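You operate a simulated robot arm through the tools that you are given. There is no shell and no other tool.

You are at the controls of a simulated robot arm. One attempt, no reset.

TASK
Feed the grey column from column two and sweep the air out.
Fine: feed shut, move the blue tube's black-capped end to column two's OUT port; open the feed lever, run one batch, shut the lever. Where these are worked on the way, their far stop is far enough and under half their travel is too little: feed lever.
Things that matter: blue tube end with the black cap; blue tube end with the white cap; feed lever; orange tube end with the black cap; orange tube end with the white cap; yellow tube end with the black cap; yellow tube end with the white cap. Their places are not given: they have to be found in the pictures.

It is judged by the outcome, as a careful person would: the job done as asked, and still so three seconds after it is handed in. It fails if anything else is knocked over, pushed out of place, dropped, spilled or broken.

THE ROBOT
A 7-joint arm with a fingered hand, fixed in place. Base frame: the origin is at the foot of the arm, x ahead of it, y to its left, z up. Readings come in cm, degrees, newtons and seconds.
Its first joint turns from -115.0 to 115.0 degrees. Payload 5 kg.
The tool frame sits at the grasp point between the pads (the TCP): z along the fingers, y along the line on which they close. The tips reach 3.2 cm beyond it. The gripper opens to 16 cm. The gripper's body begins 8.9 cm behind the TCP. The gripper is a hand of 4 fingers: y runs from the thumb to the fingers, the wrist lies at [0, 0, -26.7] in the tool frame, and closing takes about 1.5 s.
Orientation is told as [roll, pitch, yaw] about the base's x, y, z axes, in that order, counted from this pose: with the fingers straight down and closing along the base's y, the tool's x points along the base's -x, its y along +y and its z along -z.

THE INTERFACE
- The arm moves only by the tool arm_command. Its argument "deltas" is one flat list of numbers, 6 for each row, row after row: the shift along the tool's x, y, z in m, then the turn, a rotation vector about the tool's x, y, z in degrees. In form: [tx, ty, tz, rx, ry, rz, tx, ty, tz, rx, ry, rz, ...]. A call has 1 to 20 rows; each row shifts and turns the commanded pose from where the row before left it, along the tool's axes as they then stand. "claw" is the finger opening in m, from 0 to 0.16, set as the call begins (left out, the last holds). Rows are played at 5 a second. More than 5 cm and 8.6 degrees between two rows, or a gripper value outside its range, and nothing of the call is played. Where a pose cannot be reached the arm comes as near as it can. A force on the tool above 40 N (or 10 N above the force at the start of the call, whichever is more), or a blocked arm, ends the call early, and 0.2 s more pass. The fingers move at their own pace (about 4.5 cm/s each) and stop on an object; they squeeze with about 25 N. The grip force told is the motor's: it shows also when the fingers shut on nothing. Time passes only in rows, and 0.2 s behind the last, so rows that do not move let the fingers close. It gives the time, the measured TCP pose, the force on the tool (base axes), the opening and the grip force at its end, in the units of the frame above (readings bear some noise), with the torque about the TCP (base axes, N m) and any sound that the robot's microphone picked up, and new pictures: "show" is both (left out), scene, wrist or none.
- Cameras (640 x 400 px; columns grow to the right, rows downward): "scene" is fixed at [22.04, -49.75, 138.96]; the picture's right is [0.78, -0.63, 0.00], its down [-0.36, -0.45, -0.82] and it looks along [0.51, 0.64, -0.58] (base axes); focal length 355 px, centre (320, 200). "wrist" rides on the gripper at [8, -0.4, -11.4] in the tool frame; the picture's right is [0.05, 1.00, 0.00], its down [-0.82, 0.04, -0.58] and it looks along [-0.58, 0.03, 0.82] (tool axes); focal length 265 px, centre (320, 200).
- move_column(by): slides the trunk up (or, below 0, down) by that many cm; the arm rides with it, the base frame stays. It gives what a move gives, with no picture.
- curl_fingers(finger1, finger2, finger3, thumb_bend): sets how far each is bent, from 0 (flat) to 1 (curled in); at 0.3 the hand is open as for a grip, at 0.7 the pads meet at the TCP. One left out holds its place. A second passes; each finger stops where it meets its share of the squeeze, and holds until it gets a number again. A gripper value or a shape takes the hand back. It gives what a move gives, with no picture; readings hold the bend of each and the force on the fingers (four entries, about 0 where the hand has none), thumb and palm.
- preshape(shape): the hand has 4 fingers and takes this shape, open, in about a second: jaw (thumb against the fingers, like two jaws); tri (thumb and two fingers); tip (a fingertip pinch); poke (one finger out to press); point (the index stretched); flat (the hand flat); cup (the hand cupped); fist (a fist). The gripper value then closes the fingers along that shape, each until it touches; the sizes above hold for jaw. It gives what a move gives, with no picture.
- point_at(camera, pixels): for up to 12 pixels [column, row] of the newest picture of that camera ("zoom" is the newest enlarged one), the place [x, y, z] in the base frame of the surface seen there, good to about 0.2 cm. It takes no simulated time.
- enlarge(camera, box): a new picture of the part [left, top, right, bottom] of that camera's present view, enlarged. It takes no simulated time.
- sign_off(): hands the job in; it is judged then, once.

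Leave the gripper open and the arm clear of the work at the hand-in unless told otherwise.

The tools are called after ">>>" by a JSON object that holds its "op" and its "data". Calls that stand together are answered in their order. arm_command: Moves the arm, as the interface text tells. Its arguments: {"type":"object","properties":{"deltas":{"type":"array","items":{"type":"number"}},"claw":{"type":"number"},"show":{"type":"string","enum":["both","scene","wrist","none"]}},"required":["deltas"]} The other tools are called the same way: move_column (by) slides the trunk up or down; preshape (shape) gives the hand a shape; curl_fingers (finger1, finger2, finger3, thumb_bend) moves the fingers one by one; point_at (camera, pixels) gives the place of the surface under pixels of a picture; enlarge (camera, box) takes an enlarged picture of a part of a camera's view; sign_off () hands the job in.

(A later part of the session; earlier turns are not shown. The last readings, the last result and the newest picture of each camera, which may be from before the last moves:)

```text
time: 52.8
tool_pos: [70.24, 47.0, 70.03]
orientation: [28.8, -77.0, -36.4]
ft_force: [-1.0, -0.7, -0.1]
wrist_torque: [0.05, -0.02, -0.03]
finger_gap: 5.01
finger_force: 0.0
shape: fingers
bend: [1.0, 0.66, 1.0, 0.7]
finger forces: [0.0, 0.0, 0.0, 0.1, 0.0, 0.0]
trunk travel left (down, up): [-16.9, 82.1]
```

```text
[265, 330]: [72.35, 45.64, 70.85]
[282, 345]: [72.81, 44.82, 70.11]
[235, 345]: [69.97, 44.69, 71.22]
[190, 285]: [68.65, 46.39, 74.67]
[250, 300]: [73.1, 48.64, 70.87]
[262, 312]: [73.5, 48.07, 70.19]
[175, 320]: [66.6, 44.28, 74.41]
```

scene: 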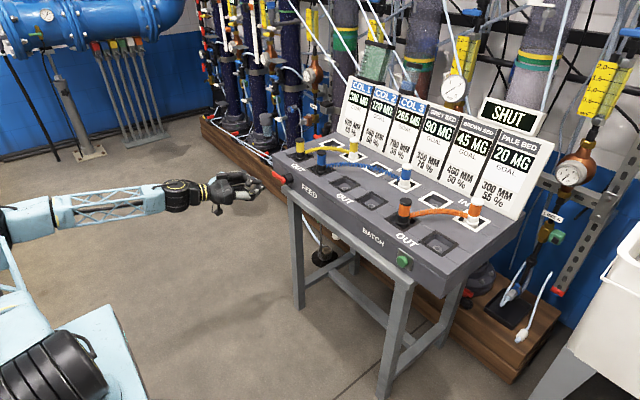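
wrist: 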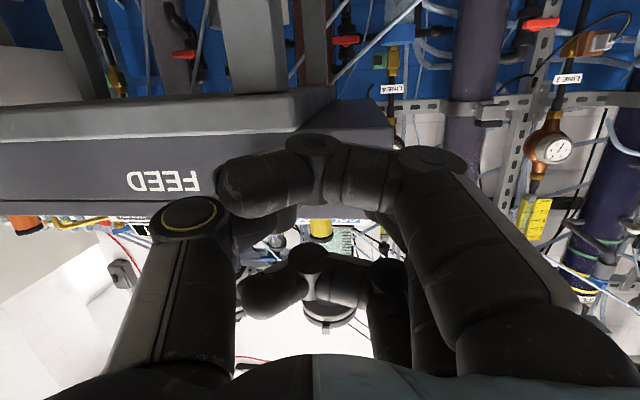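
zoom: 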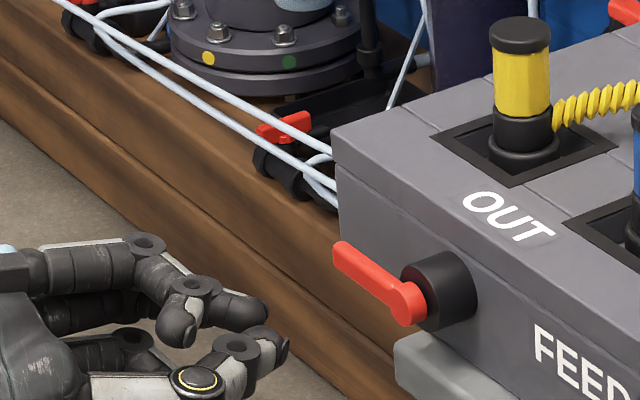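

The thumb's top is at z≈70.9–71.2, under the handle's bottom (72.1). I move forward 5.6 cm beneath the handle.

>>> {"op": "arm_command", "data": {"deltas": [-0.00259, 0.00217, 0.01358, 0, 0, 0, -0.00259, 0.00217, 0.01358, 0, 0, 0, -0.00259, 0.00217, 0.01358, 0, 0, 0, -0.00259, 0.00217, 0.01358, 0, 0, 0, 0, 0, 0, 0, 0, 0]}}

>>> {"op": "enlarge", "data": {"camera": "scene", "box": [240, 135, 320, 195]}}

```text
time: 54.0
tool_pos: [75.86, 46.99, 70.05]
orientation: [29.0, -77.0, -36.6]
ft_force: [0.0, -0.2, -1.0]
wrist_torque: [-0.03, 0.0, -0.02]
finger_gap: 5.03
finger_force: 0.1
shape: fingers
bend: [1.0, 0.66, 1.0, 0.7]
finger forces: [0.0, 0.0, 0.0, 0.1, 0.0, 0.0]
trunk travel left (down, up): [-16.9, 82.1]
```

scene: 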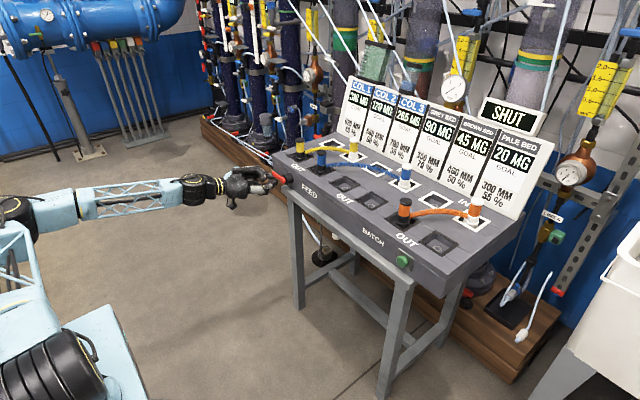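
wrist: 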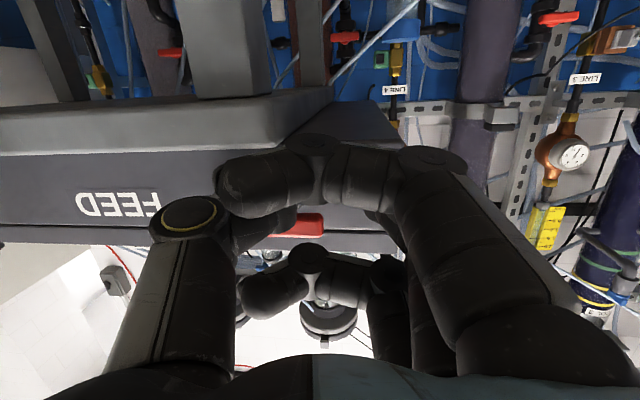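

```text
6.67 times, centred on (280, 165) of scene
```

zoom: 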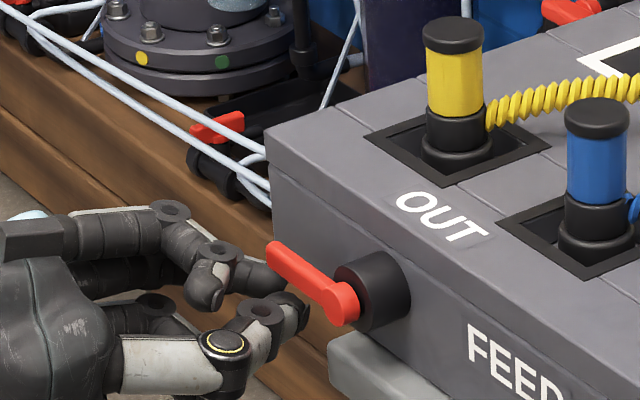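

The thumb is under the handle. I press up 2.5 cm in 5 mm steps and watch.

>>> {"op": "arm_command", "data": {"deltas": [-0.00487, 0.00054, -0.00102, 0, 0, 0, -0.00487, 0.00054, -0.00102, 0, 0, 0, -0.00487, 0.00054, -0.00102, 0, 0, 0, -0.00487, 0.00054, -0.00102, 0, 0, 0, -0.00487, 0.00054, -0.00102, 0, 0, 0]}}

>>> {"op": "enlarge", "data": {"camera": "scene", "box": [240, 135, 320, 195]}}

```text
time: 55.2
tool_pos: [75.98, 46.92, 72.42]
orientation: [28.9, -77.1, -36.7]
ft_force: [-3.5, 1.7, -5.6]
wrist_torque: [0.08, 0.04, -0.04]
finger_gap: 5.05
finger_force: 2.8
shape: fingers
bend: [1.0, 0.66, 1.0, 0.7]
finger forces: [0.0, 0.1, 0.1, 0.1, 6.1, 0.1]
trunk travel left (down, up): [-16.9, 82.1]
```

scene: 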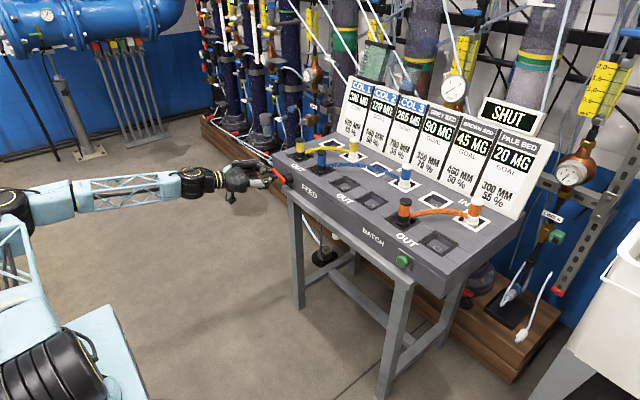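
wrist: 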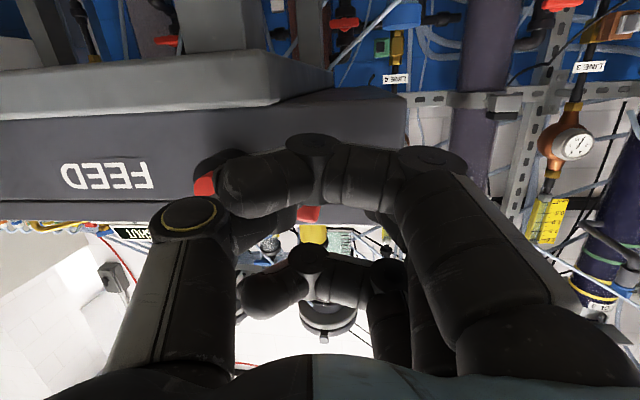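

```text
6.67 times, centred on (280, 165) of scene
```

zoom: 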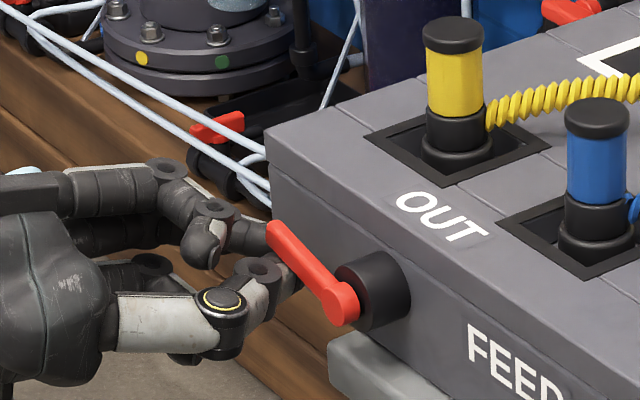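

The handle turns upward easily (about 6 N, now ~12°). I follow its arc up to about 60°.

>>> {"op": "arm_command", "data": {"deltas": [-0.00574, 0.00134, -0.00131, 0, 0, 0, -0.00574, 0.00134, -0.00131, 0, 0, 0, -0.00615, 0.00018, -0.0012, 0, 0, 0, -0.00615, 0.00018, -0.0012, 0, 0, 0, -0.00576, -0.00236, -0.00073, 0, 0, 0, -0.00576, -0.00236, -0.00073, 0, 0, 0, -0.00576, -0.00236, -0.00073, 0, 0, 0]}}

>>> {"op": "enlarge", "data": {"camera": "scene", "box": [240, 125, 320, 185]}}

```text
time: 56.8
tool_pos: [75.99, 46.16, 76.68]
orientation: [29.1, -76.9, -36.8]
ft_force: [-1.9, 2.6, -4.6]
wrist_torque: [0.08, 0.08, -0.02]
finger_gap: 5.02
finger_force: 2.8
shape: fingers
bend: [1.0, 0.66, 1.0, 0.71]
finger forces: [0.0, 0.0, 0.1, 0.1, 5.3, 0.0]
trunk travel left (down, up): [-16.9, 82.1]
```

scene: 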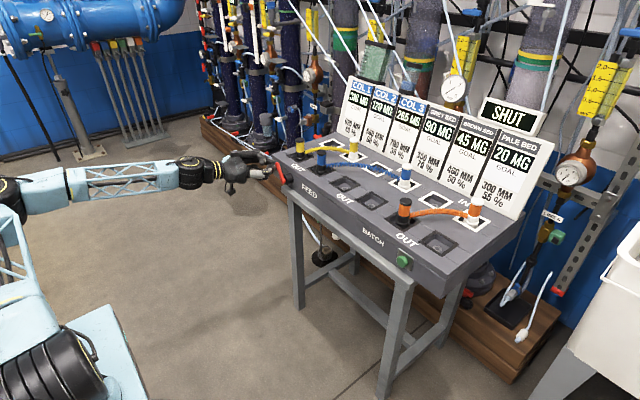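
wrist: 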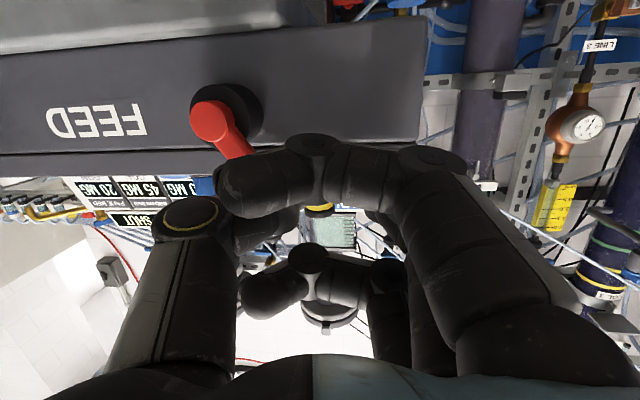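

```text
6.67 times, centred on (280, 155) of scene
```

zoom: 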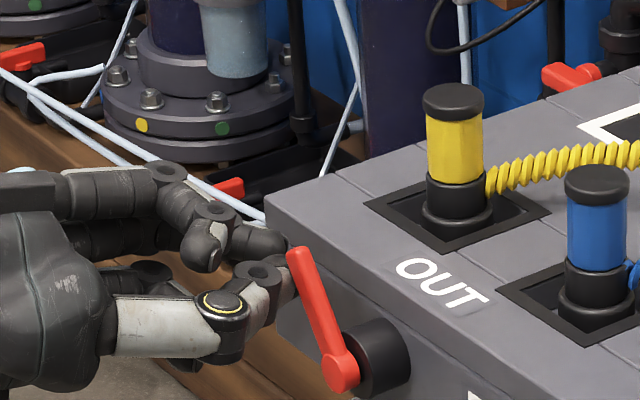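

The handle is at about 60° now. I go on along the arc toward vertical.

>>> {"op": "arm_command", "data": {"deltas": [-0.00438, -0.0045, -0.00012, 0, 0, 0, -0.00438, -0.0045, -0.00012, 0, 0, 0, -0.00438, -0.0045, -0.00012, 0, 0, 0, -0.00207, -0.00426, 0.00028, 0, 0, 0, -0.00207, -0.00426, 0.00028, 0, 0, 0, -0.00068, -0.00491, 0.00065, 0, 0, 0]}}

>>> {"op": "enlarge", "data": {"camera": "scene", "box": [240, 125, 320, 185]}}

```text
time: 58.2
tool_pos: [75.87, 43.38, 78.07]
orientation: [29.1, -77.0, -36.8]
ft_force: [-2.7, 5.4, 1.9]
wrist_torque: [-0.05, -0.03, 0.04]
finger_gap: 4.99
finger_force: 3.4
shape: fingers
bend: [1.0, 0.66, 1.0, 0.72]
finger forces: [0.0, 0.0, 0.0, 0.1, 6.1, 0.0]
trunk travel left (down, up): [-16.9, 82.1]
```

scene: 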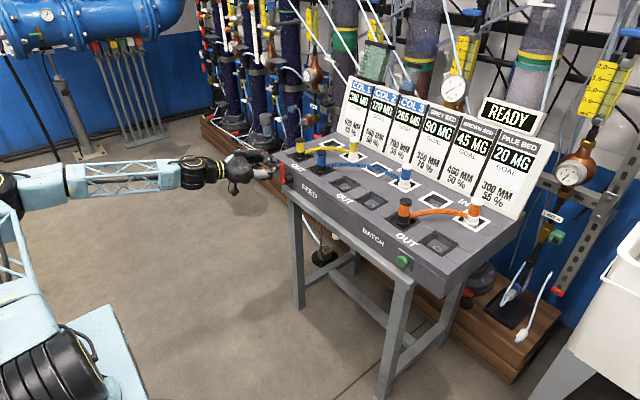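
wrist: 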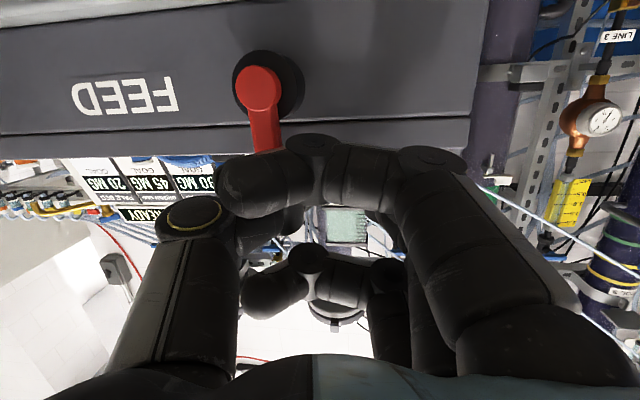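

```text
6.67 times, centred on (280, 155) of scene
```

zoom: 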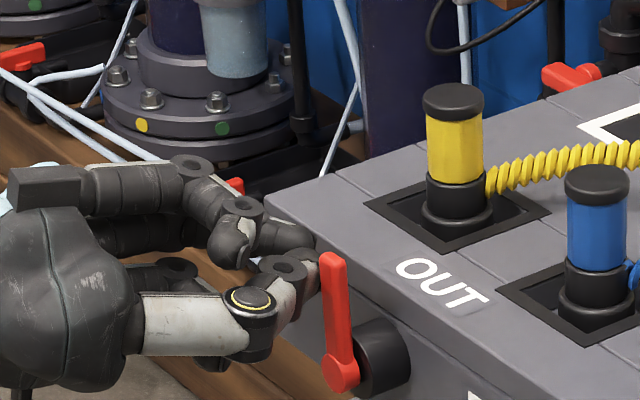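

The display now reads READY and the handle is near vertical. I push on sideways (-y) gently to reach the far stop.

>>> {"op": "arm_command", "data": {"deltas": [-0.00068, -0.00491, 0.00065, 0, 0, 0, -0.0003, -0.00295, 0.0004, 0, 0, 0, -0.0003, -0.00295, 0.0004, 0, 0, 0]}}

>>> {"op": "enlarge", "data": {"camera": "scene", "box": [240, 125, 320, 185]}}

```text
time: 59.0
tool_pos: [75.81, 42.26, 78.03]
orientation: [29.0, -76.9, -36.5]
ft_force: [-4.3, 13.6, -0.8]
wrist_torque: [0.06, 0.0, 0.15]
finger_gap: 4.92
finger_force: 7.0
shape: fingers
bend: [1.0, 0.66, 1.0, 0.74]
finger forces: [0.1, 0.0, 0.0, 0.0, 14.3, 0.1]
trunk travel left (down, up): [-16.9, 82.1]
```

scene: 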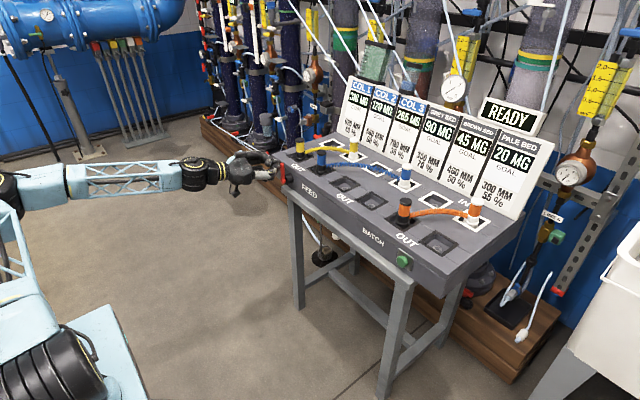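
wrist: 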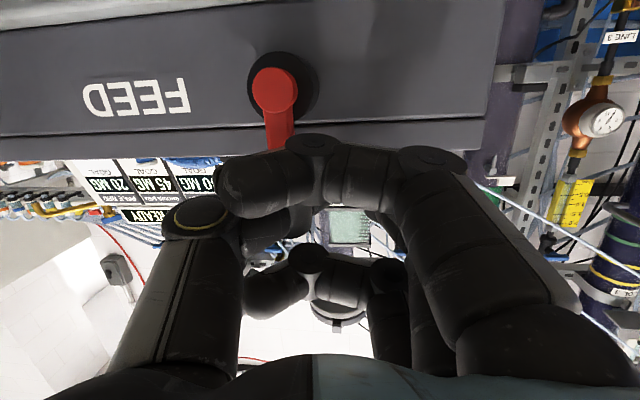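

```text
6.67 times, centred on (280, 155) of scene
```

zoom: 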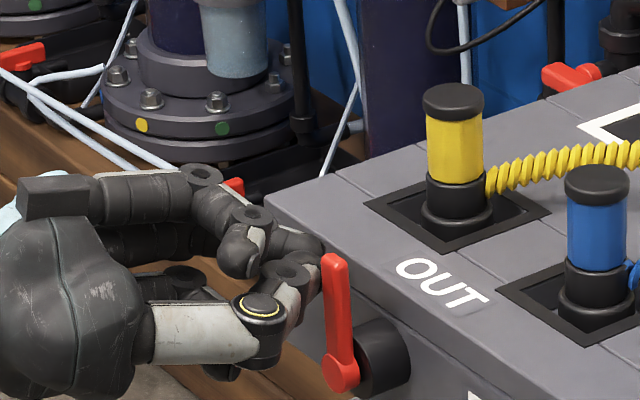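

The force rose to 14 N with no more turning: the far stop is reached and the display says READY. I ease off +1.5 cm in y and back away 5.5 cm from the lever.

>>> {"op": "arm_command", "data": {"deltas": [0.00102, 0.00737, -0.00098, 0, 0, 0, 0.00102, 0.00737, -0.00098, 0, 0, 0, 0.00339, -0.00284, -0.01778, 0, 0, 0, 0.00339, -0.00284, -0.01778, 0, 0, 0, 0.00339, -0.00284, -0.01778, 0, 0, 0, 0, 0, 0, 0, 0, 0]}}

>>> {"op": "enlarge", "data": {"camera": "scene", "box": [240, 125, 320, 185]}}

```text
time: 60.4
tool_pos: [70.39, 43.46, 78.01]
orientation: [28.9, -77.0, -36.8]
ft_force: [-0.2, -0.1, 0.2]
wrist_torque: [-0.01, 0.0, 0.01]
finger_gap: 5.03
finger_force: 0.1
shape: fingers
bend: [1.0, 0.66, 1.0, 0.7]
finger forces: [0.1, 0.0, 0.1, 0.0, 0.0, 0.0]
trunk travel left (down, up): [-16.9, 82.1]
```

scene: 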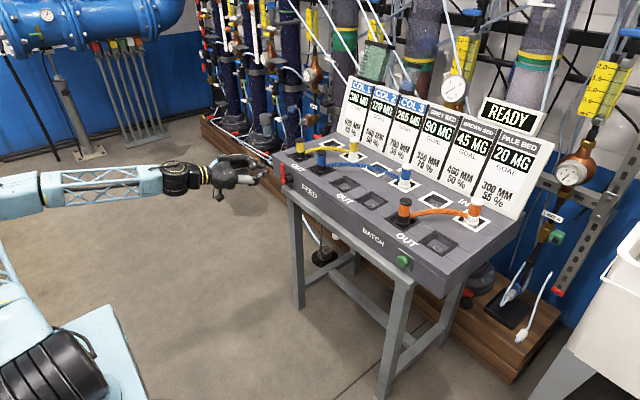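
wrist: 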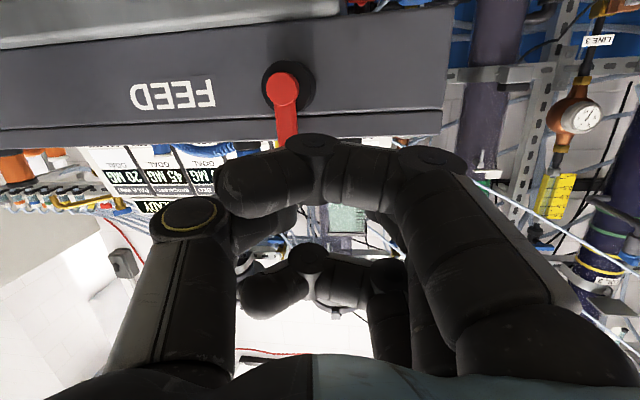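

```text
6.67 times, centred on (280, 155) of scene
```

zoom: 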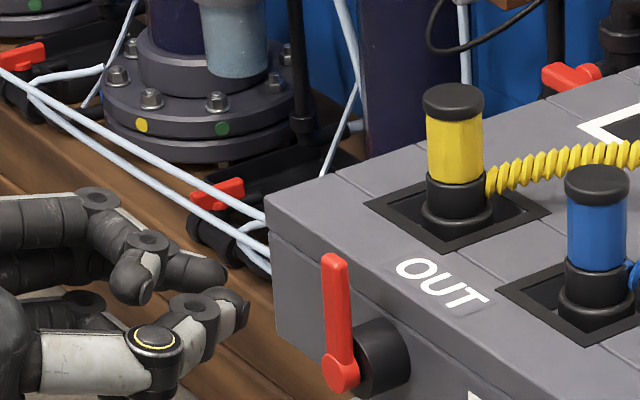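

The lever stays open and the display says READY. Now the BATCH button: a close look and measurement.

>>> {"op": "enlarge", "data": {"camera": "scene", "box": [360, 220, 450, 290]}}

>>> {"op": "point_at", "data": {"camera": "scene", "pixels": [[402, 262], [406, 258], [400, 258], [404, 268], [394, 261], [403, 254], [411, 262], [385, 250], [415, 275], [420, 258], [404, 245], [375, 235]]}}

```text
5.71 times, centred on (405, 255) of scene
```

zoom: 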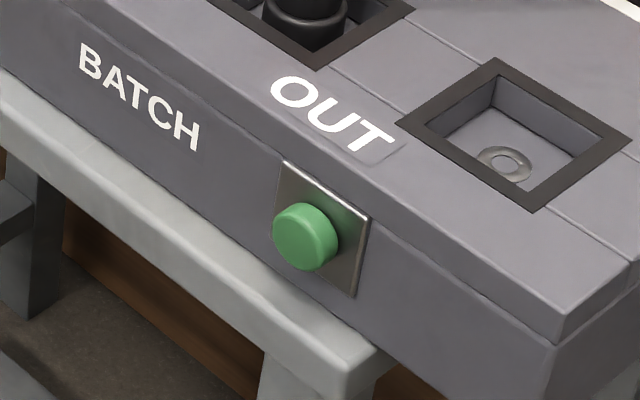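

```text
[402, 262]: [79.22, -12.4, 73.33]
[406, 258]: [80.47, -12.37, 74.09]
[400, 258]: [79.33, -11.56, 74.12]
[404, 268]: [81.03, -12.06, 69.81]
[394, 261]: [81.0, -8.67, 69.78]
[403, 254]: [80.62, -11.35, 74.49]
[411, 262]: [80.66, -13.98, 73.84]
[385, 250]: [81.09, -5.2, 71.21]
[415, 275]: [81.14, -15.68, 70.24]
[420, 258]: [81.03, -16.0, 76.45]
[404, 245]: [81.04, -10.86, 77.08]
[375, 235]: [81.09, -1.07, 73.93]
```

The button's face is centred at about (79.2, -12.2, 73.2), pressed along +x. I travel along the front in -y at x≈70, first 28 cm.

>>> {"op": "arm_command", "data": {"deltas": [-0.00544, -0.03928, 0.0052, 0, 0, 0, -0.00544, -0.03928, 0.0052, 0, 0, 0, -0.00544, -0.03928, 0.0052, 0, 0, 0, -0.00544, -0.03928, 0.0052, 0, 0, 0, -0.00544, -0.03928, 0.0052, 0, 0, 0, -0.00544, -0.03928, 0.0052, 0, 0, 0, -0.00544, -0.03928, 0.0052, 0, 0, 0, 0, 0, 0, 0, 0, 0], "show": "scene"}}

```text
time: 62.2
tool_pos: [70.82, 15.47, 77.88]
orientation: [29.1, -77.0, -36.8]
ft_force: [0.2, -0.2, -1.1]
wrist_torque: [-0.04, 0.0, 0.05]
finger_gap: 5.01
finger_force: 0.0
shape: fingers
bend: [1.0, 0.66, 1.0, 0.7]
finger forces: [0.1, 0.1, 0.0, 0.0, 0.1, 0.0]
trunk travel left (down, up): [-16.9, 82.1]
```

scene: 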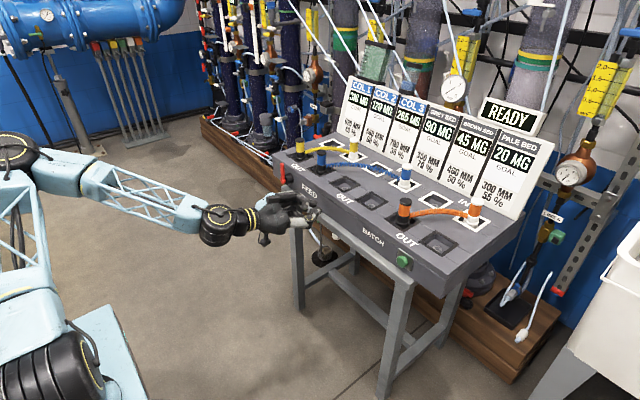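

Good. Another 29.4 cm in -y, then down 4.2 cm.

>>> {"op": "arm_command", "data": {"deltas": [-0.00571, -0.04124, 0.00486, 0, 0, 0, -0.00571, -0.04124, 0.00486, 0, 0, 0, -0.00571, -0.04124, 0.00486, 0, 0, 0, -0.00571, -0.04124, 0.00486, 0, 0, 0, -0.00571, -0.04124, 0.00486, 0, 0, 0, -0.00571, -0.04124, 0.00486, 0, 0, 0, -0.00571, -0.04124, 0.00486, 0, 0, 0, 0.01362, -0.00151, 0.00284, 0, 0, 0, 0.01362, -0.00151, 0.00284, 0, 0, 0, 0.01362, -0.00151, 0.00284, 0, 0, 0, 0, 0, 0, 0, 0, 0]}}

>>> {"op": "enlarge", "data": {"camera": "scene", "box": [330, 210, 450, 300]}}

```text
time: 64.6
tool_pos: [70.64, -13.68, 73.87]
orientation: [29.1, -77.0, -36.9]
ft_force: [-0.3, 0.2, -0.7]
wrist_torque: [-0.01, 0.01, -0.02]
finger_gap: 5.05
finger_force: 0.0
shape: fingers
bend: [1.0, 0.66, 1.0, 0.7]
finger forces: [0.1, 0.0, 0.0, 0.0, 0.0, 0.0]
trunk travel left (down, up): [-16.9, 82.1]
```

scene: 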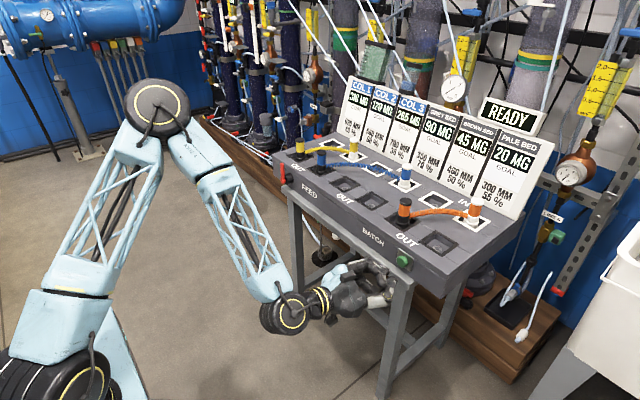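
wrist: 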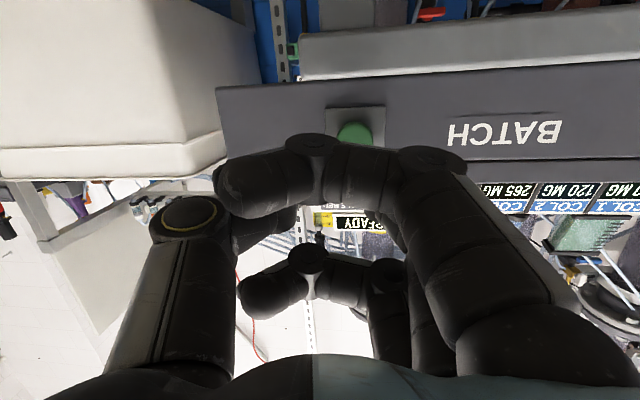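

```text
4.44 times, centred on (390, 255) of scene
```

zoom: 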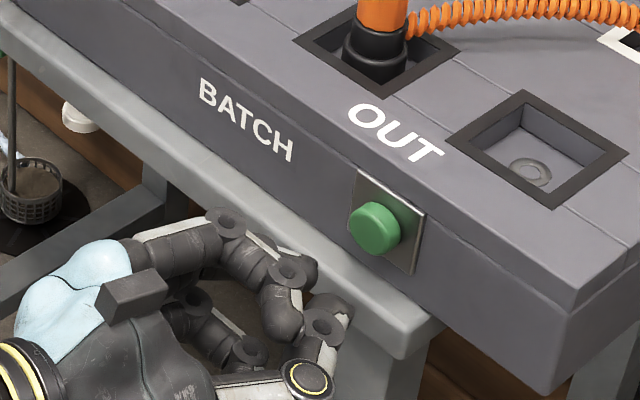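

The fork is in front of the button. I measure the middle fingertip's place.

>>> {"op": "enlarge", "data": {"camera": "scene", "box": [365, 245, 425, 290]}}

```text
8.89 times, centred on (395, 268) of scene
```

zoom: 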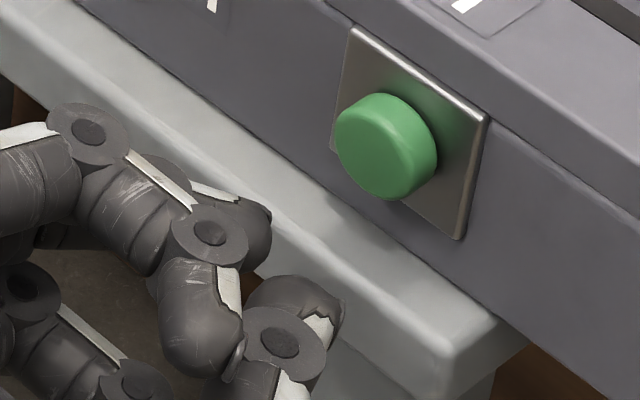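

>>> {"op": "point_at", "data": {"camera": "zoom", "pixels": [[262, 225], [250, 210], [258, 245], [330, 300], [300, 285], [370, 150], [400, 170], [355, 170], [380, 120]]}}

```text
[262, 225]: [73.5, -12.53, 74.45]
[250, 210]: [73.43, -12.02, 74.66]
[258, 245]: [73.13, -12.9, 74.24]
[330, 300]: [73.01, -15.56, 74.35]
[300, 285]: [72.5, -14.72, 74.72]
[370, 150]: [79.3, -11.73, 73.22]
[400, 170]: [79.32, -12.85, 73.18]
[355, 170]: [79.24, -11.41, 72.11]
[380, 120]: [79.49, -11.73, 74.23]
```

The middle tip is at about (74, -12.2, 73.6), the button's centre at (79.3, -12.0, 73.2). I lower 4 mm, go forward 4.5 cm, and look before pressing.

>>> {"op": "arm_command", "data": {"deltas": [0.0039, -0.0004, 0.0008, 0, 0, 0, -0.00278, 0.00233, 0.01455, 0, 0, 0, -0.00278, 0.00233, 0.01455, 0, 0, 0, -0.00278, 0.00233, 0.01455, 0, 0, 0, 0, 0, 0, 0, 0, 0]}}

>>> {"op": "enlarge", "data": {"camera": "scene", "box": [365, 245, 425, 290]}}

```text
time: 65.8
tool_pos: [74.99, -13.7, 73.41]
orientation: [29.1, -76.9, -36.7]
ft_force: [0.9, 0.3, 0.1]
wrist_torque: [0.02, 0.01, -0.01]
finger_gap: 5.05
finger_force: 0.0
shape: fingers
bend: [1.0, 0.66, 1.0, 0.7]
finger forces: [0.0, 0.0, 0.0, 0.1, 0.0, 0.1]
trunk travel left (down, up): [-16.9, 82.1]
```

scene: 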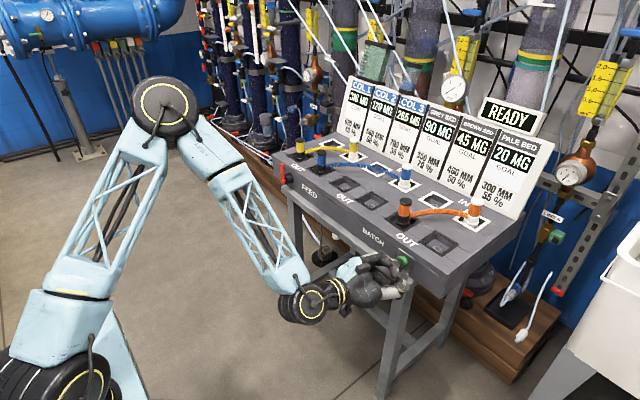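
wrist: 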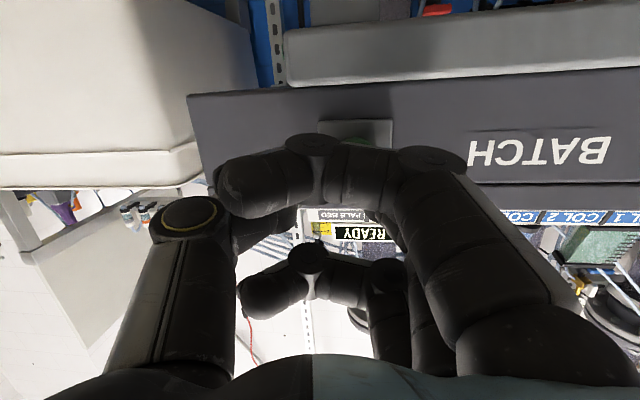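

```text
8.89 times, centred on (395, 268) of scene
```

zoom: 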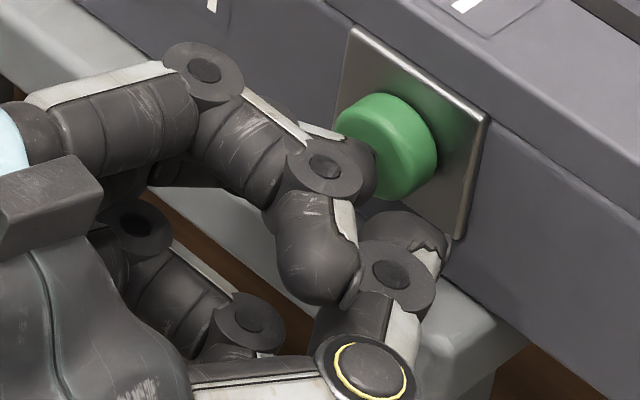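

>>> {"op": "point_at", "data": {"camera": "zoom", "pixels": [[365, 165], [372, 180], [355, 150], [385, 120], [395, 150], [425, 225], [405, 215]]}}

```text
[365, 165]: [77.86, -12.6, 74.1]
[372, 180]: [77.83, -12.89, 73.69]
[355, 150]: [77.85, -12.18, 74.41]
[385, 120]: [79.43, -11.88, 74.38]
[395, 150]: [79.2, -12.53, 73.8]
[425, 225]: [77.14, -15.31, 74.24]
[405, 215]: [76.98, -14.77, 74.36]
```

The fingertip is about 1 cm in front of the button's face and within its disc. I press forward in 3 mm steps, up to 1.8 cm.

>>> {"op": "arm_command", "data": {"deltas": [-0.00056, 0.00047, 0.00291, 0, 0, 0, -0.00056, 0.00047, 0.00291, 0, 0, 0, -0.00056, 0.00047, 0.00291, 0, 0, 0, -0.00056, 0.00047, 0.00291, 0, 0, 0, -0.00056, 0.00047, 0.00291, 0, 0, 0, -0.00056, 0.00047, 0.00291, 0, 0, 0]}}

>>> {"op": "enlarge", "data": {"camera": "scene", "box": [365, 245, 425, 290]}}

```text
time: 67.2
tool_pos: [76.84, -13.8, 73.63]
orientation: [29.2, -77.0, -37.0]
ft_force: [-10.0, 0.0, 2.2]
wrist_torque: [0.02, 0.03, 0.01]
finger_gap: 5.05
finger_force: 6.0
shape: fingers
bend: [1.0, 0.72, 1.0, 0.7]
finger forces: [0.1, 10.7, 0.1, 0.0, 0.0, 0.0]
trunk travel left (down, up): [-16.9, 82.1]
heard: click
```

scene: 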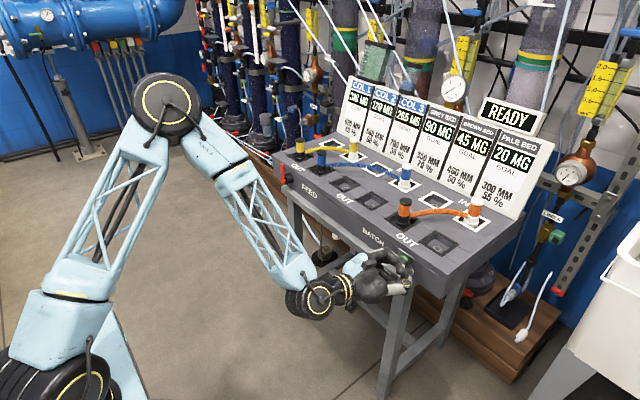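
wrist: 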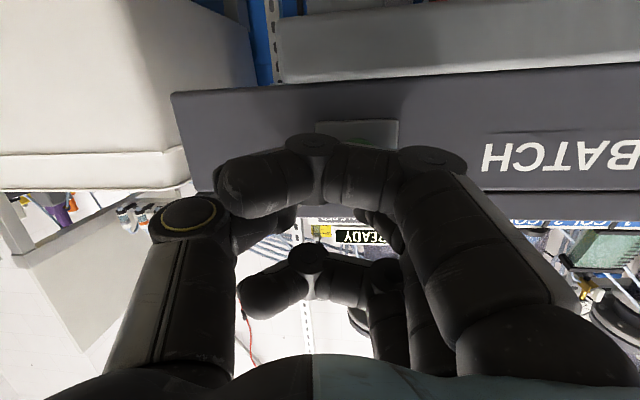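

```text
8.89 times, centred on (395, 268) of scene
```

zoom: 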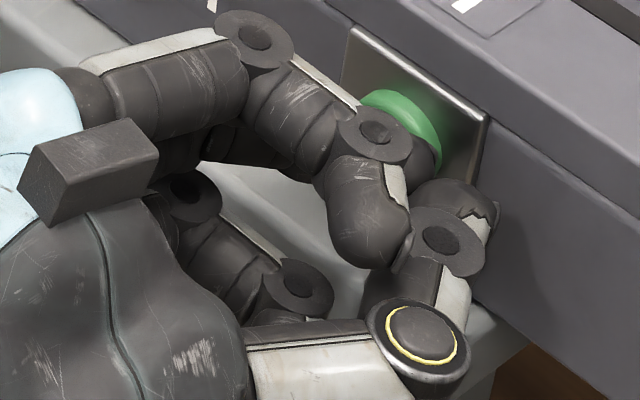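

A click was heard: the button went in. I release it by backing off 3 cm and read the display.

>>> {"op": "arm_command", "data": {"deltas": [0.00185, -0.00155, -0.0097, 0, 0, 0, 0.00185, -0.00155, -0.0097, 0, 0, 0, 0.00185, -0.00155, -0.0097, 0, 0, 0, 0, 0, 0, 0, 0, 0]}}

>>> {"op": "enlarge", "data": {"camera": "scene", "box": [330, 60, 570, 230]}}

```text
time: 68.2
tool_pos: [73.85, -13.79, 73.48]
orientation: [29.1, -76.8, -36.9]
ft_force: [0.5, -0.1, -0.4]
wrist_torque: [0.01, 0.02, 0.04]
finger_gap: 5.04
finger_force: 0.0
shape: fingers
bend: [1.0, 0.66, 1.0, 0.7]
finger forces: [0.0, 0.1, 0.0, 0.0, 0.0, 0.1]
trunk travel left (down, up): [-16.9, 82.1]
```

scene: 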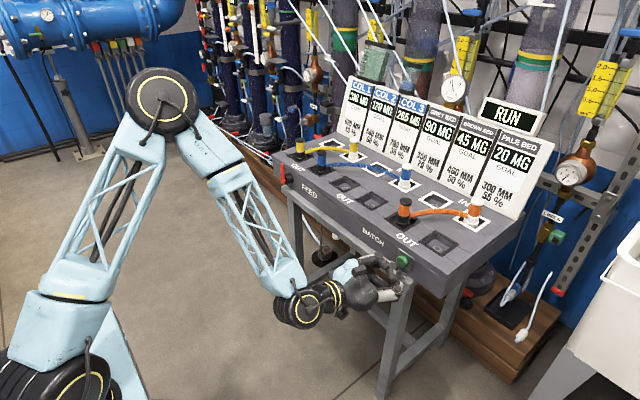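
wrist: 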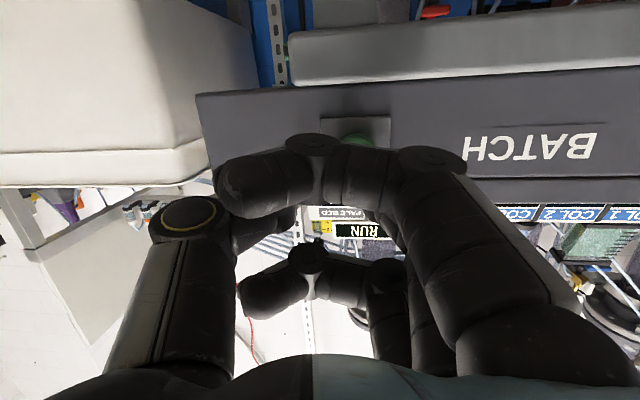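

```text
2.35 times, centred on (450, 145) of scene
```

zoom: 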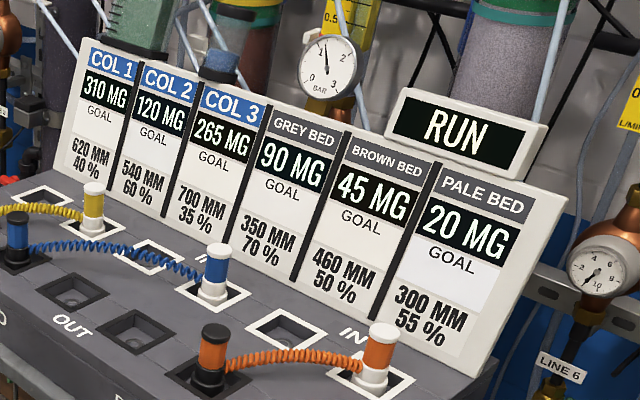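

The display reads RUN: the batch is running. While waiting for it to end I travel back along the front to near the lever (without touching it), to about (70, 35, 78).

>>> {"op": "arm_command", "data": {"deltas": [-0.01865, -0.0003, -0.02155, 0, 0, 0, -0.01865, -0.0003, -0.02155, 0, 0, 0, 0.00558, 0.04026, -0.00533, 0, 0, 0, 0.00558, 0.04026, -0.00533, 0, 0, 0, 0.00558, 0.04026, -0.00533, 0, 0, 0, 0.00558, 0.04026, -0.00533, 0, 0, 0, 0.00558, 0.04026, -0.00533, 0, 0, 0, 0.00558, 0.04026, -0.00533, 0, 0, 0, 0.00558, 0.04026, -0.00533, 0, 0, 0, 0.00558, 0.04026, -0.00533, 0, 0, 0, 0.00558, 0.04026, -0.00533, 0, 0, 0, 0.00558, 0.04026, -0.00533, 0, 0, 0, 0.00558, 0.04026, -0.00533, 0, 0, 0, 0.00558, 0.04026, -0.00533, 0, 0, 0, 0, 0, 0, 0, 0, 0]}}

>>> {"op": "enlarge", "data": {"camera": "scene", "box": [330, 60, 570, 230]}}

```text
time: 71.4
tool_pos: [70.16, 35.53, 77.92]
orientation: [28.9, -77.0, -36.6]
ft_force: [-0.3, 0.6, -0.5]
wrist_torque: [-0.01, 0.0, -0.01]
finger_gap: 5.07
finger_force: 0.2
shape: fingers
bend: [1.0, 0.66, 1.0, 0.7]
finger forces: [0.1, 0.0, 0.0, 0.0, 0.0, 0.1]
trunk travel left (down, up): [-16.9, 82.1]
```

scene: 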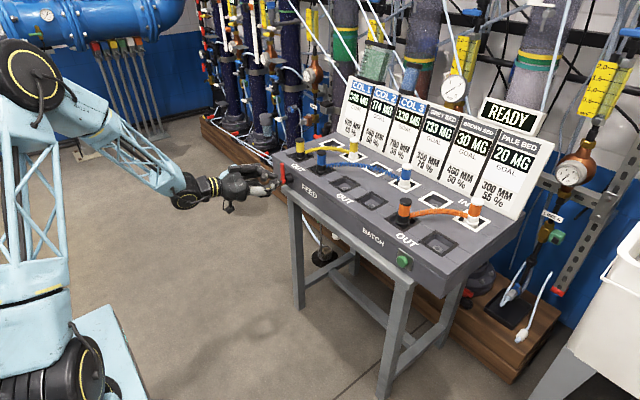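
wrist: 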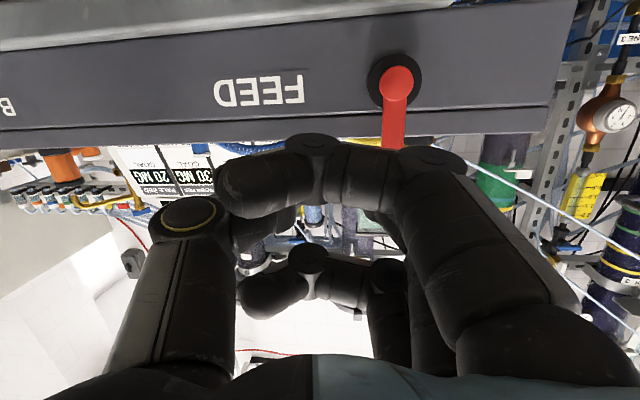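

```text
2.35 times, centred on (450, 145) of scene
```

zoom: 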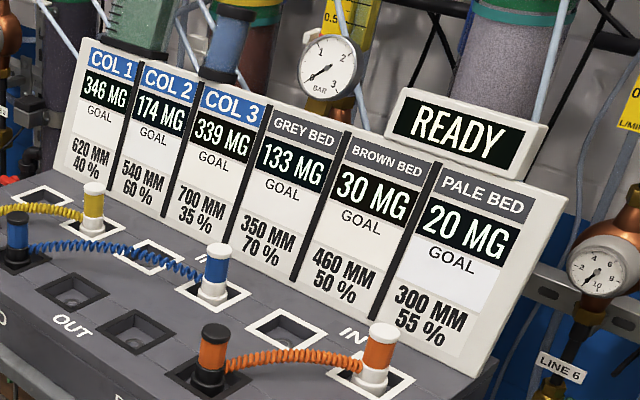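

The batch is done: the readings changed and the display is back to READY. Now I shut the lever. I move forward 5.7 cm so that the middle finger stands on the -y side of the upright handle.

>>> {"op": "arm_command", "data": {"deltas": [-0.00264, 0.00221, 0.01382, 0, 0, 0, -0.00264, 0.00221, 0.01382, 0, 0, 0, -0.00264, 0.00221, 0.01382, 0, 0, 0, -0.00264, 0.00221, 0.01382, 0, 0, 0, 0, 0, 0, 0, 0, 0]}}

>>> {"op": "enlarge", "data": {"camera": "scene", "box": [240, 135, 340, 205]}}

```text
time: 72.6
tool_pos: [75.72, 35.42, 78.09]
orientation: [29.1, -76.9, -36.7]
ft_force: [-7.1, -4.1, -0.9]
wrist_torque: [-0.05, 0.01, 0.25]
finger_gap: 5.05
finger_force: 4.3
shape: fingers
bend: [1.0, 0.69, 1.0, 0.7]
finger forces: [0.0, 8.5, 0.0, 0.0, 0.0, 0.1]
trunk travel left (down, up): [-16.9, 82.1]
```

scene: 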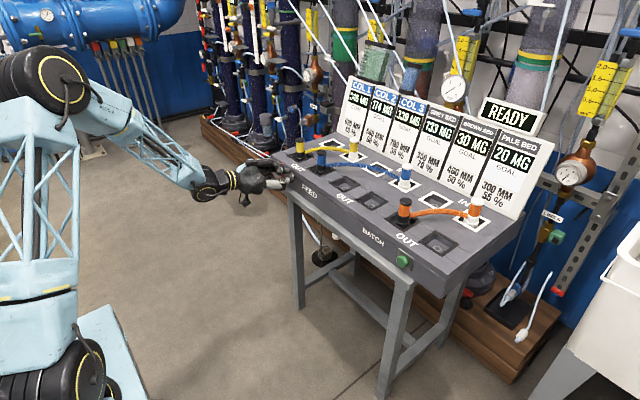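
wrist: 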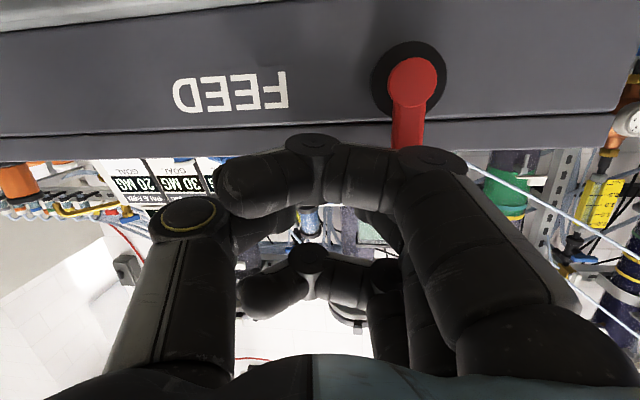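

```text
5.71 times, centred on (290, 170) of scene
```

zoom: 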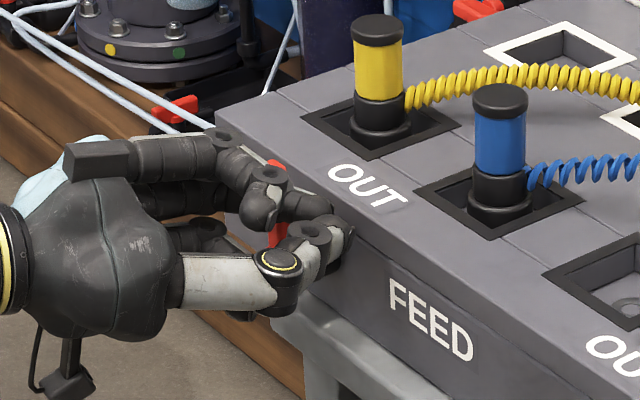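

There's contact: the middle finger's slanted back touches the handle (8.5 N). Better to push with the thumb's inner side. I back off the same way.

>>> {"op": "arm_command", "data": {"deltas": [0.00264, -0.00221, -0.01382, 0, 0, 0, 0.00264, -0.00221, -0.01382, 0, 0, 0, 0.00264, -0.00221, -0.01382, 0, 0, 0, 0.00264, -0.00221, -0.01382, 0, 0, 0, 0, 0, 0, 0, 0, 0], "show": "scene"}}

>>> {"op": "curl_fingers", "data": {"finger2": 0.0}}

>>> {"op": "arm_command", "data": {"deltas": [0, 0, 0, 0, 0, 0]}}

>>> {"op": "enlarge", "data": {"camera": "scene", "box": [220, 135, 320, 205]}}

```text
time: 73.8
tool_pos: [69.96, 35.28, 77.96]
orientation: [29.0, -76.9, -36.7]
ft_force: [-0.8, 0.1, 0.1]
wrist_torque: [-0.03, -0.01, -0.01]
finger_gap: 5.05
finger_force: 0.1
shape: fingers
bend: [1.0, 0.66, 1.0, 0.7]
finger forces: [0.0, 0.0, 0.0, 0.1, 0.0, 0.0]
trunk travel left (down, up): [-16.9, 82.1]
```

scene: 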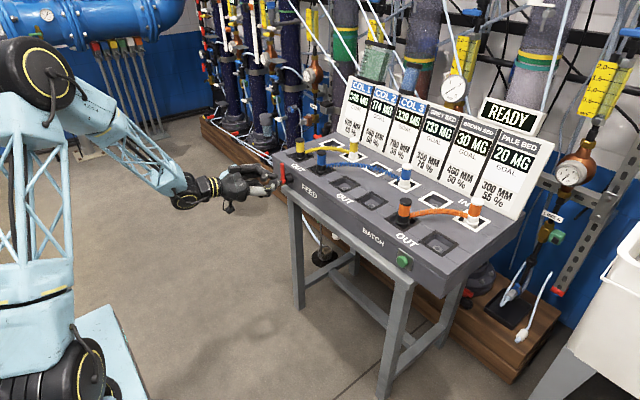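

```text
time: 74.8
tool_pos: [70.02, 35.34, 77.99]
orientation: [29.1, -76.9, -36.8]
ft_force: [-0.9, 0.3, 0.1]
wrist_torque: [0.01, 0.0, -0.01]
finger_gap: 5.04
finger_force: 0.0
shape: fingers
bend: [1.0, 0.0, 1.0, 0.7]
finger forces: [0.0, 0.0, 0.0, 0.1, 0.0, 0.1]
trunk travel left (down, up): [-16.9, 82.1]
```

```text
time: 75.2
tool_pos: [70.03, 35.42, 77.96]
orientation: [29.0, -77.0, -36.8]
ft_force: [0.2, -0.6, 0.1]
wrist_torque: [-0.02, 0.02, -0.01]
finger_gap: 5.06
finger_force: 0.0
shape: fingers
bend: [1.0, 0.0, 1.0, 0.7]
finger forces: [0.0, 0.0, 0.0, 0.0, 0.1, 0.0]
trunk travel left (down, up): [-16.9, 82.1]
```

scene: 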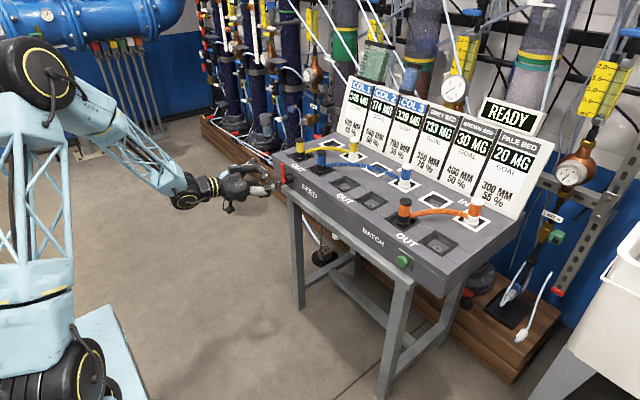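
wrist: 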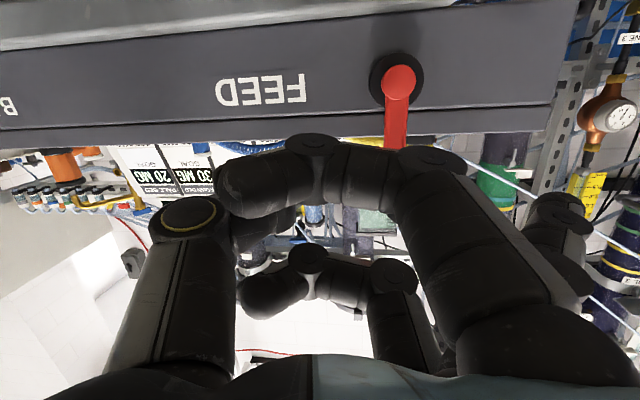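

```text
5.71 times, centred on (270, 170) of scene
```

zoom: 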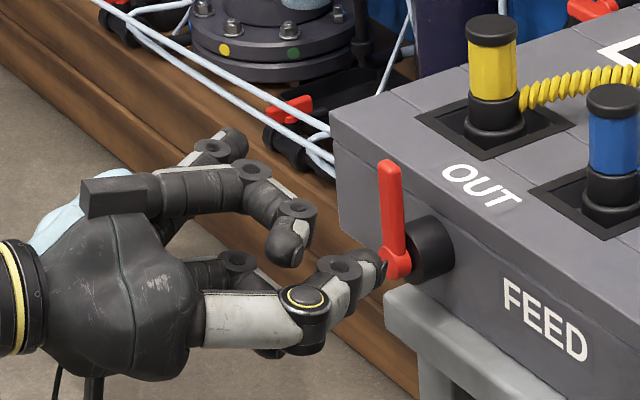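

The thumb is now the only prong forward. I measure the thumb tip and the handle's present position.

>>> {"op": "point_at", "data": {"camera": "zoom", "pixels": [[378, 258], [384, 268], [365, 262], [355, 280], [388, 168], [390, 190], [392, 220], [396, 250], [402, 190], [380, 180], [395, 268]]}}

```text
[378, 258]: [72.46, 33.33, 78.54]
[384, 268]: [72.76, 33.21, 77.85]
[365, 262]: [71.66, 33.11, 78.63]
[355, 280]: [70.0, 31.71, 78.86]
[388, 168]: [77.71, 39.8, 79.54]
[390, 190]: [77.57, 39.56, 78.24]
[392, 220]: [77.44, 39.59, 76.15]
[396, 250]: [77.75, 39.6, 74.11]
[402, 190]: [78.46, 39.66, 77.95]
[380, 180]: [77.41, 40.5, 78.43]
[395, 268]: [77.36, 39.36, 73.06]
```

The handle is upright at y 39.5–40.9, top z 79.6. I shift +3.8 cm in y (thumb stays ~1 cm on the -y side) and go forward 5.8 cm.

>>> {"op": "arm_command", "data": {"deltas": [0.00258, 0.01866, -0.00247, 0, 0, 0, 0.00258, 0.01866, -0.00247, 0, 0, 0, -0.00268, 0.00225, 0.01407, 0, 0, 0, -0.00268, 0.00225, 0.01407, 0, 0, 0, -0.00268, 0.00225, 0.01407, 0, 0, 0, -0.00268, 0.00225, 0.01407, 0, 0, 0, 0, 0, 0, 0, 0, 0]}}

>>> {"op": "enlarge", "data": {"camera": "scene", "box": [240, 135, 320, 195]}}

```text
time: 76.8
tool_pos: [75.77, 39.38, 77.97]
orientation: [29.1, -77.0, -36.8]
ft_force: [0.2, -0.3, 0.3]
wrist_torque: [0.01, 0.03, 0.02]
finger_gap: 5.06
finger_force: 0.1
shape: fingers
bend: [1.0, 0.0, 1.0, 0.7]
finger forces: [0.0, 0.0, 0.1, 0.0, 0.1, 0.0]
trunk travel left (down, up): [-16.9, 82.1]
```

scene: 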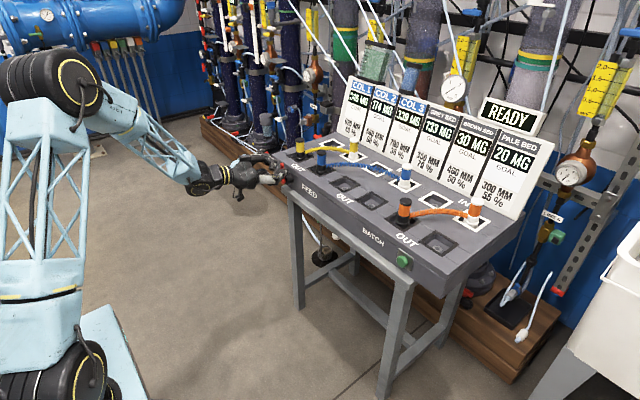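
wrist: 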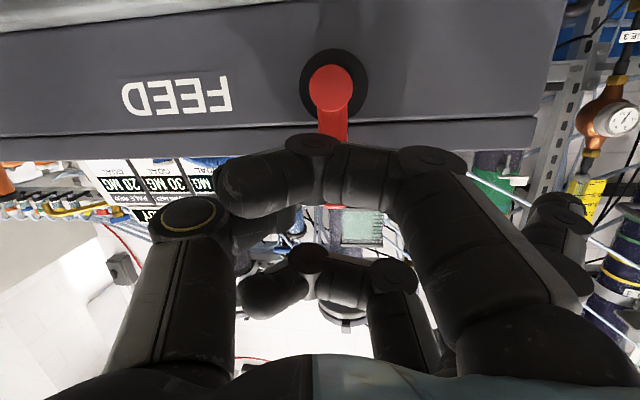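

```text
6.67 times, centred on (280, 165) of scene
```

zoom: 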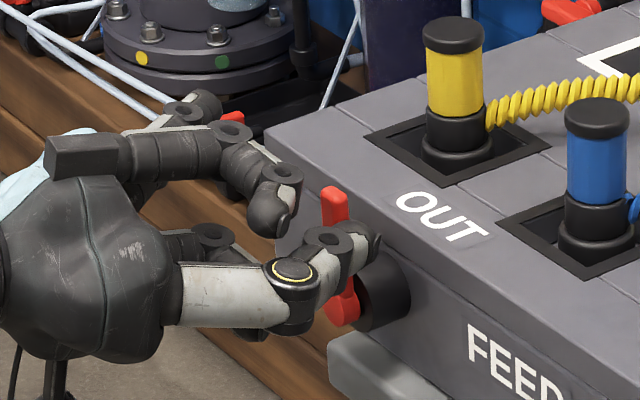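

The thumb stands on the handle's -y side without touching yet. I push along the arc from upright to about 45°.

>>> {"op": "arm_command", "data": {"deltas": [0.00069, 0.0071, -0.001, 0, 0, 0, -0.00058, 0.00654, -0.00115, 0, 0, 0, -0.00058, 0.00654, -0.00115, 0, 0, 0, 0.0011, 0.00656, -0.00083, 0, 0, 0, 0.0011, 0.00656, -0.00083, 0, 0, 0, 0.00282, 0.00607, -0.00042, 0, 0, 0, 0.00282, 0.00607, -0.00042, 0, 0, 0]}}

>>> {"op": "enlarge", "data": {"camera": "scene", "box": [240, 135, 320, 195]}}

```text
time: 78.4
tool_pos: [75.75, 43.79, 77.95]
orientation: [29.4, -76.8, -37.2]
ft_force: [1.0, -6.2, 1.5]
wrist_torque: [-0.15, -0.06, -0.12]
finger_gap: 5.15
finger_force: 2.9
shape: fingers
bend: [1.0, 0.0, 1.0, 0.68]
finger forces: [0.1, 0.0, 0.0, 0.0, 5.1, 0.0]
trunk travel left (down, up): [-16.9, 82.1]
```

scene: 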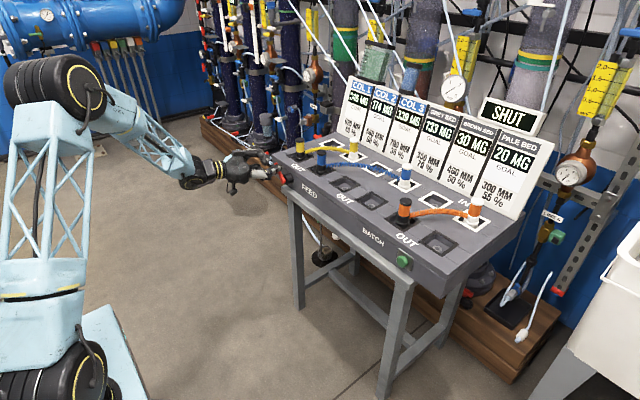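
wrist: 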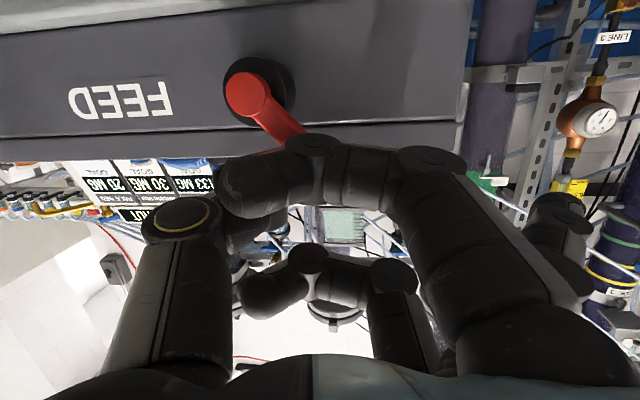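

```text
6.67 times, centred on (280, 165) of scene
```

zoom: 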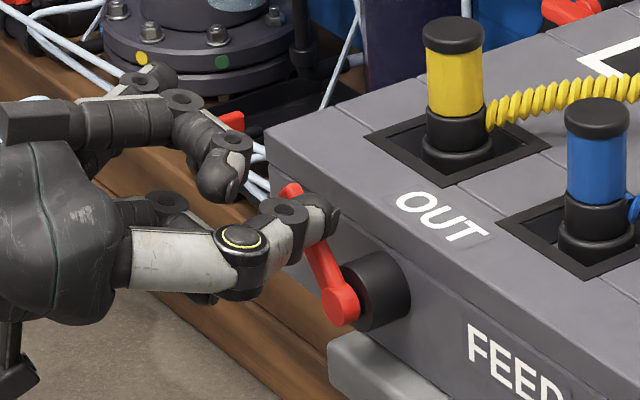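

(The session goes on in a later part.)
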